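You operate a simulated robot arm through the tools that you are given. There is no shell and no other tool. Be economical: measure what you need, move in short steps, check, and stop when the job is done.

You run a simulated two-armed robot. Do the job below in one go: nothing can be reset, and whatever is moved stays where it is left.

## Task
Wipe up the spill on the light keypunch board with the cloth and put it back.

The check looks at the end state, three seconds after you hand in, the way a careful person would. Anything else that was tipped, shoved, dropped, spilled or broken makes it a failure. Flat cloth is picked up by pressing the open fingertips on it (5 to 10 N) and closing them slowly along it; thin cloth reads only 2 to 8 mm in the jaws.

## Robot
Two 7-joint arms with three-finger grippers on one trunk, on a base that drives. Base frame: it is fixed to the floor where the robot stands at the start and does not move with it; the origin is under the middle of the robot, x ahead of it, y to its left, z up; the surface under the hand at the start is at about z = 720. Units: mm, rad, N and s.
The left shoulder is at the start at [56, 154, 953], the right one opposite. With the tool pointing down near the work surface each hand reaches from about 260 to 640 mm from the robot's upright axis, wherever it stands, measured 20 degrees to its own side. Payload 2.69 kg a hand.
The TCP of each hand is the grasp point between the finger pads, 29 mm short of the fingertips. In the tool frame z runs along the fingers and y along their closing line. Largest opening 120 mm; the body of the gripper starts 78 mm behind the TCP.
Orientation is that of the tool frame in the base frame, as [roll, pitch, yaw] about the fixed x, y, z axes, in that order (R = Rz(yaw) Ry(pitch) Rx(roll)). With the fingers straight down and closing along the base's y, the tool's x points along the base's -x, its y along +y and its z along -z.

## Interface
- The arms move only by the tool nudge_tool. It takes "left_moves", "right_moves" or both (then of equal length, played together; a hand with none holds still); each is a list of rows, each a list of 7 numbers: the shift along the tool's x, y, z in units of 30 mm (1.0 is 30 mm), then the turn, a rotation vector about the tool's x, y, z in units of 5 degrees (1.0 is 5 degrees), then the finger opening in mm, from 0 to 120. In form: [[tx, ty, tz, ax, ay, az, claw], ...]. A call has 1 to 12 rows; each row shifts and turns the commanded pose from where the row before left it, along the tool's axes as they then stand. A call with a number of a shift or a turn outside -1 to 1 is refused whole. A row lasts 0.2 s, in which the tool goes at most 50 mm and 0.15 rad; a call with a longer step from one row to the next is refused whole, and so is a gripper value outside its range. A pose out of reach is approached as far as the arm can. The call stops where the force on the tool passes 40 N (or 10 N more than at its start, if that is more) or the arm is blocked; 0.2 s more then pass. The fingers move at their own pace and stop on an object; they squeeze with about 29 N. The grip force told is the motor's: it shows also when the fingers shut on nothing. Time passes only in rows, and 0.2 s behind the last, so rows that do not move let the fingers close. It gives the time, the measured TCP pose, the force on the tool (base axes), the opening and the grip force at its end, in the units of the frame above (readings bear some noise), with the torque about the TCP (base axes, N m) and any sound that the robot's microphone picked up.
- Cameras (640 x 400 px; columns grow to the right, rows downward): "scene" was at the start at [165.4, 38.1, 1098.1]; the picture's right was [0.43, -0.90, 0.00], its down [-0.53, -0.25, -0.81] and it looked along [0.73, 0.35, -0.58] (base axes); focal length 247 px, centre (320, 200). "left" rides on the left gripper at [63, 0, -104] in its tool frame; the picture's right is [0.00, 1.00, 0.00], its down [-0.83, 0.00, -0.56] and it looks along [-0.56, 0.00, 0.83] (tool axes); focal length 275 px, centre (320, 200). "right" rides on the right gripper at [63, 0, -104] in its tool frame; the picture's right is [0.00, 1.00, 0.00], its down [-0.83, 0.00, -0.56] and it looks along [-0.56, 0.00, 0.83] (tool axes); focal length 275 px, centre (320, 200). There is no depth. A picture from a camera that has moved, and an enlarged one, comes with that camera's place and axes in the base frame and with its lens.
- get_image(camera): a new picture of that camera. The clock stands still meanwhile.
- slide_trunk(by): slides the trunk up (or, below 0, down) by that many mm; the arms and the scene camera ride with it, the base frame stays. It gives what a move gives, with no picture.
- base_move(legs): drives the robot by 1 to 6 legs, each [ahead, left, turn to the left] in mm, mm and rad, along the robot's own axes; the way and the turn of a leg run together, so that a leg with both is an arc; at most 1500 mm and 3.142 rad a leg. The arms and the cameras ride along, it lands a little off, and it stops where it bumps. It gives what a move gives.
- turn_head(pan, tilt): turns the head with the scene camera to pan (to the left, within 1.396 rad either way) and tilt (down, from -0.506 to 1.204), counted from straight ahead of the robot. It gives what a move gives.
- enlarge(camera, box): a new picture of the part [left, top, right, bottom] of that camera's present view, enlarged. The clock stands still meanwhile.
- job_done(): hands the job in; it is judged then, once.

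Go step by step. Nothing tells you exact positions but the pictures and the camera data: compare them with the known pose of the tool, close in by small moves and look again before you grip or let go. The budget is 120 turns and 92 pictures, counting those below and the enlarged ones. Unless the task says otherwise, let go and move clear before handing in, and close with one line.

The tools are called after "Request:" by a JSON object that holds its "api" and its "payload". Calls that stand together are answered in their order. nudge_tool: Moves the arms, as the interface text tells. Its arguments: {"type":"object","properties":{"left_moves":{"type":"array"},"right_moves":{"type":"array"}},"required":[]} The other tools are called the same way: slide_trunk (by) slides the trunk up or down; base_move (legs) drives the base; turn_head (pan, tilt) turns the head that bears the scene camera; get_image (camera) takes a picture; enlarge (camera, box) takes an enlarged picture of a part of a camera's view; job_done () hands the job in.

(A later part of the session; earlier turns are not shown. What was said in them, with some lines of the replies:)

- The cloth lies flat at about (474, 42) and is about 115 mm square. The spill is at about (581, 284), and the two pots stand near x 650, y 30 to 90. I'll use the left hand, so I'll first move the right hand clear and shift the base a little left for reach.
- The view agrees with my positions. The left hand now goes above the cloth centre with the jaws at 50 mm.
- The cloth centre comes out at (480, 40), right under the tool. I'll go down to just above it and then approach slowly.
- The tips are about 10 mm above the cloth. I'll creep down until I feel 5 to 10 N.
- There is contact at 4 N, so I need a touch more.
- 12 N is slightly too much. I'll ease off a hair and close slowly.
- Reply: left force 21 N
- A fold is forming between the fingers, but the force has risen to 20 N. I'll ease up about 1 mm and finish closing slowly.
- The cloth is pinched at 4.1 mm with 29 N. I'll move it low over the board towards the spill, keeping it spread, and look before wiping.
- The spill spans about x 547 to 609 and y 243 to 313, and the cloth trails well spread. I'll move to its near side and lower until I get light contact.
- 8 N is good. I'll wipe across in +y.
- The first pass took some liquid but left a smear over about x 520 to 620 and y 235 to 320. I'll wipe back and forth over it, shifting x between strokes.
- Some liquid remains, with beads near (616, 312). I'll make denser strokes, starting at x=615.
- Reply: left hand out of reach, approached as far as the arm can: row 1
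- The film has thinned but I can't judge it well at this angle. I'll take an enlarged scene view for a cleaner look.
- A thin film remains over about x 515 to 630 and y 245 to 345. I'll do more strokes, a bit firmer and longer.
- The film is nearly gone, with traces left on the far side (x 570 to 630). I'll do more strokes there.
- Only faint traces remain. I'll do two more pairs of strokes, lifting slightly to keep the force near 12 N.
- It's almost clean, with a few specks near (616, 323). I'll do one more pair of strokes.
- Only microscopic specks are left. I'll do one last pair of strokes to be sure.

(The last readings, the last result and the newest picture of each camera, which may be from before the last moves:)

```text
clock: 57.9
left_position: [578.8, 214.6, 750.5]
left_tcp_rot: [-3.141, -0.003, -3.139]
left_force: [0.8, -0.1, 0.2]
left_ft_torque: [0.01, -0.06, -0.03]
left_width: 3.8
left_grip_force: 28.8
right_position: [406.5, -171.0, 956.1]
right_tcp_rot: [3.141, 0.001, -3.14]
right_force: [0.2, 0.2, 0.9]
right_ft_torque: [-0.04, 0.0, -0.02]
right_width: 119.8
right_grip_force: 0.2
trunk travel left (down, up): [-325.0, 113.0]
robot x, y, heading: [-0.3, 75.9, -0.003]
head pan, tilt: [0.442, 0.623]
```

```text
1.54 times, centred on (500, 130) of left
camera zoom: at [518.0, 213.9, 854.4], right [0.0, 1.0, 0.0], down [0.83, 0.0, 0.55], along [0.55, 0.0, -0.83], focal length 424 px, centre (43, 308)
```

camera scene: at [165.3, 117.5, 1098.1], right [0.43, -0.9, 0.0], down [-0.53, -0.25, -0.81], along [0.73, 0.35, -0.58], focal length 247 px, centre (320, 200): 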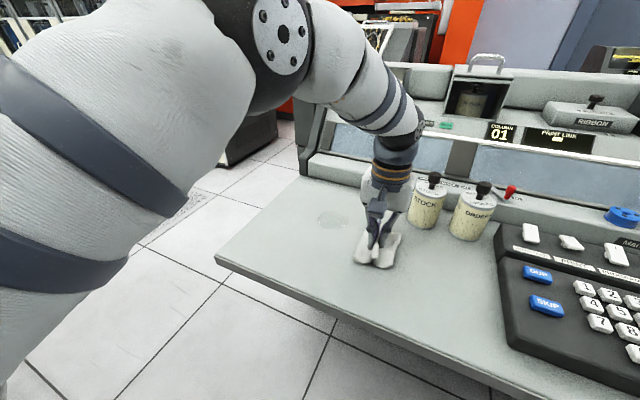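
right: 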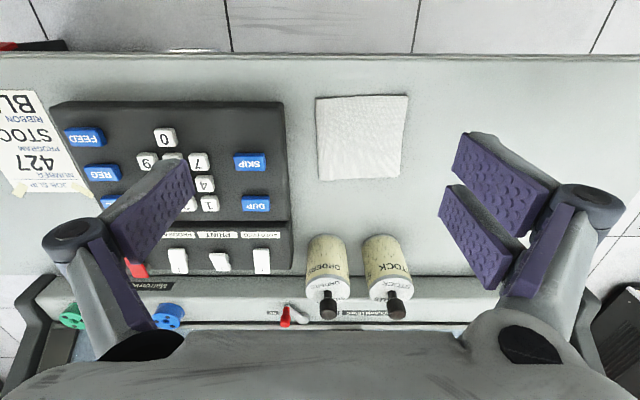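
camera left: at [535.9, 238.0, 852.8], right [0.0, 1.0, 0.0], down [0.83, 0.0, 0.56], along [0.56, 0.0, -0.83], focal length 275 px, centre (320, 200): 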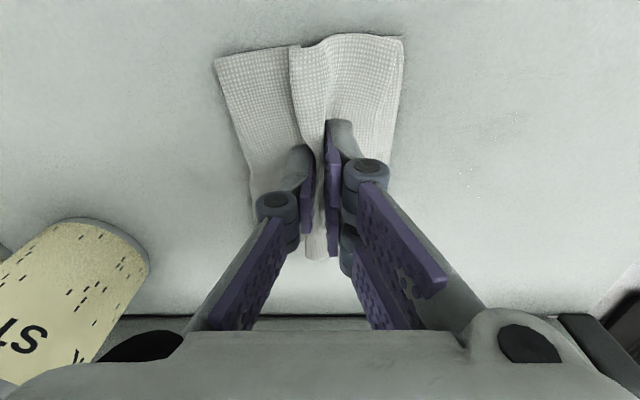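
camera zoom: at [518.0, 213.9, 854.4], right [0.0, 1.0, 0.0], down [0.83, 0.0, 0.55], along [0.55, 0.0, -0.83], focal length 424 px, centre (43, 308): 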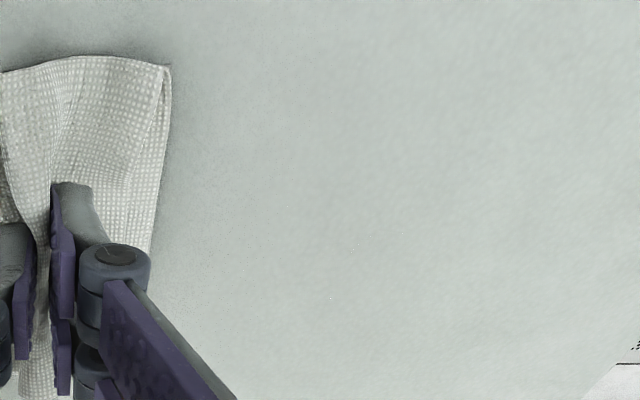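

The board is clean. I'll carry the cloth low back to its original place at (479, 42).

Request:
{"api": "nudge_tool", "payload": {"left_moves": [[0, 0, -0.1, 0, 0, 0, 0], [0.415, -0.717, 0, 0, 0, 0, 0], [0.415, -0.717, 0, 0, 0, 0, 0], [0.415, -0.717, 0, 0, 0, 0, 0], [0.415, -0.717, 0, 0, 0, 0, 0], [0.415, -0.717, 0, 0, 0, 0, 0], [0.415, -0.717, 0, 0, 0, 0, 0], [0.415, -0.717, 0, 0, 0, 0, 0], [0.415, -0.717, 0, 0, 0, 0, 0], [0, 0, 0.08, 0, 0, 0, 0], [0, 0, 0, 0, 0, 0, 0]]}}

Request:
{"api": "get_image", "payload": {"camera": "left"}}

```text
clock: 60.3
left_position: [481.1, 42.9, 751.0]
left_tcp_rot: [-3.141, 0.001, -3.14]
left_force: [-0.4, 0.8, 1.0]
left_ft_torque: [0.01, -0.01, 0.0]
left_width: 3.9
left_grip_force: 29.1
right_position: [404.2, -170.6, 956.8]
right_tcp_rot: [-3.141, 0.0, 3.141]
right_force: [-0.2, 0.1, -0.2]
right_ft_torque: [-0.02, -0.05, -0.01]
right_width: 120.1
right_grip_force: 0.1
trunk travel left (down, up): [-325.0, 113.0]
robot x, y, heading: [-2.3, 80.9, -0.0]
head pan, tilt: [0.442, 0.623]
```

```text
65 pictures are left
camera left: at [419.2, 42.5, 855.6], right [0.0, 1.0, 0.0], down [0.83, 0.0, 0.56], along [0.56, 0.0, -0.83], focal length 275 px, centre (320, 200)
```

left: 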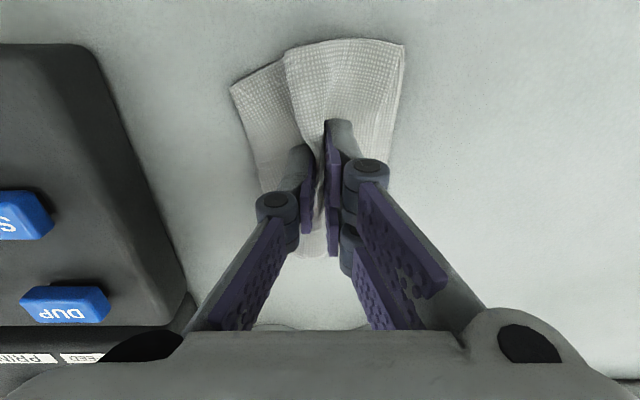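

The cloth is back over its spot. I'll press lightly and open slowly to spread the fold flat again.

Request:
{"api": "nudge_tool", "payload": {"left_moves": [[0, 0, 0.04, 0, 0, 0, 4], [0, 0, 0, 0, 0, 0, 7], [0, 0, 0, 0, 0, 0, 10], [0, 0, 0, 0, 0, 0, 14], [0, 0, 0, 0, 0, 0, 18], [0, 0, 0, 0, 0, 0, 22], [0, 0, 0, 0, 0, 0, 26]]}}

Request:
{"api": "get_image", "payload": {"camera": "left"}}

```text
clock: 61.9
left_position: [481.0, 43.6, 750.8]
left_tcp_rot: [-3.14, 0.001, -3.139]
left_force: [-0.3, -1.3, 2.2]
left_ft_torque: [-0.02, 0.04, -0.01]
left_width: 24.8
left_grip_force: 0.1
right_position: [406.0, -171.5, 956.3]
right_tcp_rot: [3.141, 0.001, 3.139]
right_force: [0.1, -0.2, -0.4]
right_ft_torque: [0.0, 0.02, 0.01]
right_width: 120.0
right_grip_force: 0.1
trunk travel left (down, up): [-325.0, 113.0]
robot x, y, heading: [2.6, 80.9, 0.005]
head pan, tilt: [0.442, 0.623]
```

```text
64 pictures are left
camera left: at [419.2, 42.6, 854.9], right [0.0, 1.0, 0.0], down [0.83, 0.0, 0.56], along [0.56, 0.0, -0.83], focal length 275 px, centre (320, 200)
```

left: 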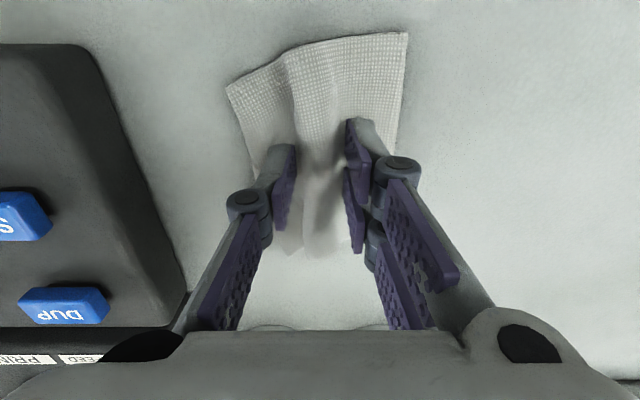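

It's spreading nicely. I'll add a touch more pressure and keep opening.

Request:
{"api": "nudge_tool", "payload": {"left_moves": [[0, 0, 0.025, 0, 0, 0, 29], [0, 0, 0, 0, 0, 0, 33], [0, 0, 0, 0, 0, 0, 37], [0, 0, 0, 0, 0, 0, 41], [0, 0, 0, 0, 0, 0, 45], [0, 0, 0, 0, 0, 0, 49], [0, 0, 0, 0, 0, 0, 53]]}}

Request:
{"api": "get_image", "payload": {"camera": "left"}}

```text
clock: 63.5
left_position: [480.8, 42.5, 749.5]
left_tcp_rot: [-3.141, 0.0, -3.141]
left_force: [0.5, -1.4, 5.5]
left_ft_torque: [0.03, -0.02, -0.01]
left_width: 53.2
left_grip_force: 0.1
right_position: [405.6, -172.9, 955.7]
right_tcp_rot: [-3.141, 0.0, 3.141]
right_force: [-0.2, -0.7, -0.7]
right_ft_torque: [-0.01, 0.0, 0.0]
right_width: 120.2
right_grip_force: 0.0
trunk travel left (down, up): [-325.0, 113.0]
robot x, y, heading: [-1.1, 80.1, 0.004]
head pan, tilt: [0.442, 0.623]
```

```text
63 pictures are left
camera left: at [418.8, 42.7, 853.8], right [0.0, 1.0, 0.0], down [0.83, 0.0, 0.56], along [0.56, 0.0, -0.83], focal length 275 px, centre (320, 200)
```

left: 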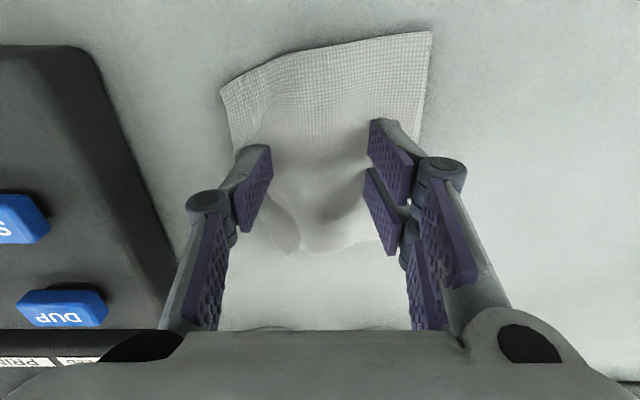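

The cloth is almost flat. I'll open a little further and then lift off.

Request:
{"api": "nudge_tool", "payload": {"left_moves": [[0, 0, 0, 0, 0, 0, 57], [0, 0, 0, 0, 0, 0, 61], [0, 0, 0, 0, 0, 0, 65], [0, 0, 0, 0, 0, 0, 65], [0, 0, -0.3, 0, 0, 0, 65], [0, 0, -0.8, 0, 0, 0, 65], [0, 0, -1, 0, 0, 0, 65], [0, 0, -1, 0, 0, 0, 65], [0, 0, -1, 0, 0, 0, 65]]}}

Request:
{"api": "get_image", "payload": {"camera": "left"}}

```text
clock: 65.5
left_position: [480.8, 42.9, 872.8]
left_tcp_rot: [3.14, 0.0, -3.141]
left_force: [-0.3, -0.8, 0.0]
left_ft_torque: [-0.01, -0.02, 0.0]
left_width: 65.0
left_grip_force: 0.0
right_position: [405.9, -170.5, 955.7]
right_tcp_rot: [-3.14, 0.0, 3.141]
right_force: [0.5, 0.9, 0.5]
right_ft_torque: [-0.01, 0.02, -0.02]
right_width: 119.8
right_grip_force: 0.0
trunk travel left (down, up): [-325.0, 113.0]
robot x, y, heading: [1.8, 78.4, 0.001]
head pan, tilt: [0.442, 0.623]
```

```text
62 pictures are left
camera left: at [418.8, 42.1, 977.2], right [0.0, 1.0, 0.0], down [0.83, 0.0, 0.56], along [0.56, 0.0, -0.83], focal length 275 px, centre (320, 200)
```

left: 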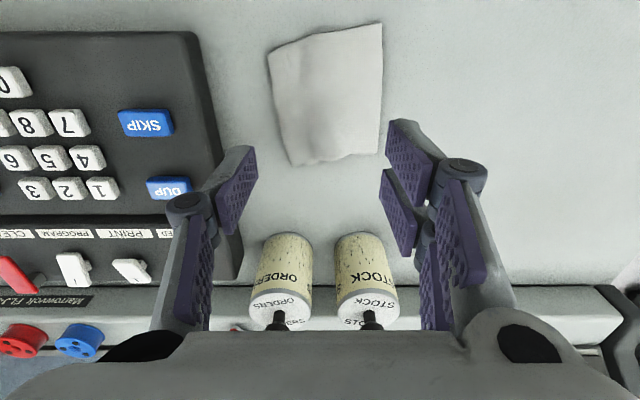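

The cloth lies flat within about 10 mm of its original place. I'll move the left hand clear and take a final look at the board.

Request:
{"api": "nudge_tool", "payload": {"left_moves": [[0.4, 1, -0.3, 0, 0, 0, 65], [0.4, 1, -0.3, 0, 0, 0, 80], [0.4, 1, -0.3, 0, 0, 0, 100], [0.4, 1, -0.3, 0, 0, 0, 120], [0.4, 1, -0.3, 0, 0, 0, 120], [0.4, 1, -0.3, 0, 0, 0, 120], [0.4, 1, -0.3, 0, 0, 0, 120], [0.4, 1, -0.3, 0, 0, 0, 120], [0.4, 1, -0.3, 0, 0, 0, 120]]}}

Request:
{"api": "get_image", "payload": {"camera": "left"}}

Request:
{"api": "get_image", "payload": {"camera": "scene"}}

```text
clock: 67.5
left_position: [372.6, 311.7, 955.0]
left_tcp_rot: [-3.141, -0.001, -3.138]
left_force: [-0.1, -0.3, 0.5]
left_ft_torque: [-0.01, 0.01, 0.01]
left_width: 120.1
left_grip_force: 0.0
right_position: [405.2, -171.1, 955.9]
right_tcp_rot: [3.141, 0.001, 3.141]
right_force: [-0.2, -0.9, -0.2]
right_ft_torque: [-0.04, -0.02, -0.01]
right_width: 120.0
right_grip_force: 0.0
trunk travel left (down, up): [-325.0, 113.0]
robot x, y, heading: [2.5, 79.4, -0.001]
head pan, tilt: [0.442, 0.623]
```

```text
61 pictures are left
camera left: at [310.1, 312.0, 1058.1], right [0.0, 1.0, 0.0], down [0.83, 0.0, 0.56], along [0.56, 0.0, -0.83], focal length 275 px, centre (320, 200)
```

left: 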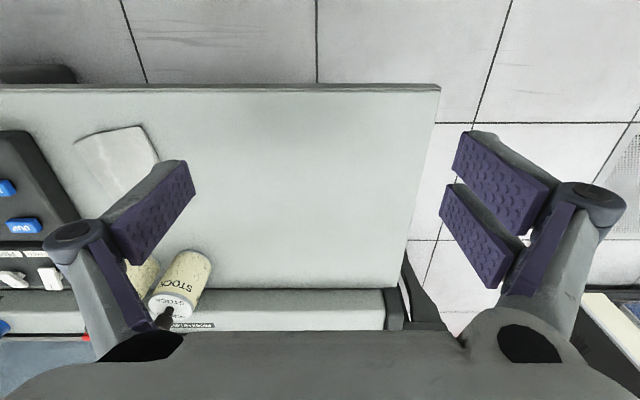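

```text
60 pictures are left
camera scene: at [165.2, 117.9, 1098.1], right [0.43, -0.9, 0.0], down [-0.53, -0.25, -0.81], along [0.73, 0.35, -0.58], focal length 247 px, centre (320, 200)
```

scene: 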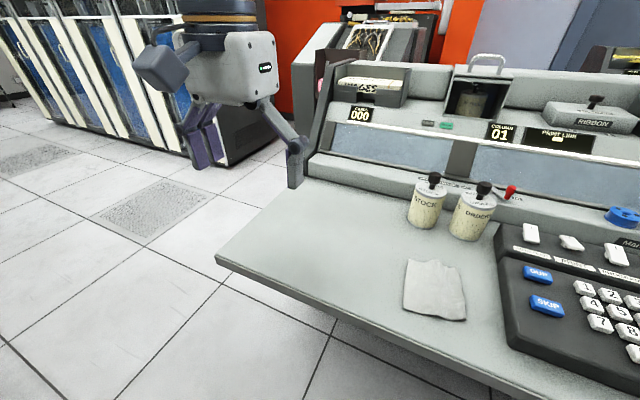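

The board is clean, the cloth is back in place and flat, nothing else has moved, and both hands are clear.

Request:
{"api": "job_done", "payload": {}}

```text
The job is handed in.
```

I wiped up the spill on the keypunch board and laid the cloth back flat, about 10 mm from where it started and turned slightly; nothing else was moved.
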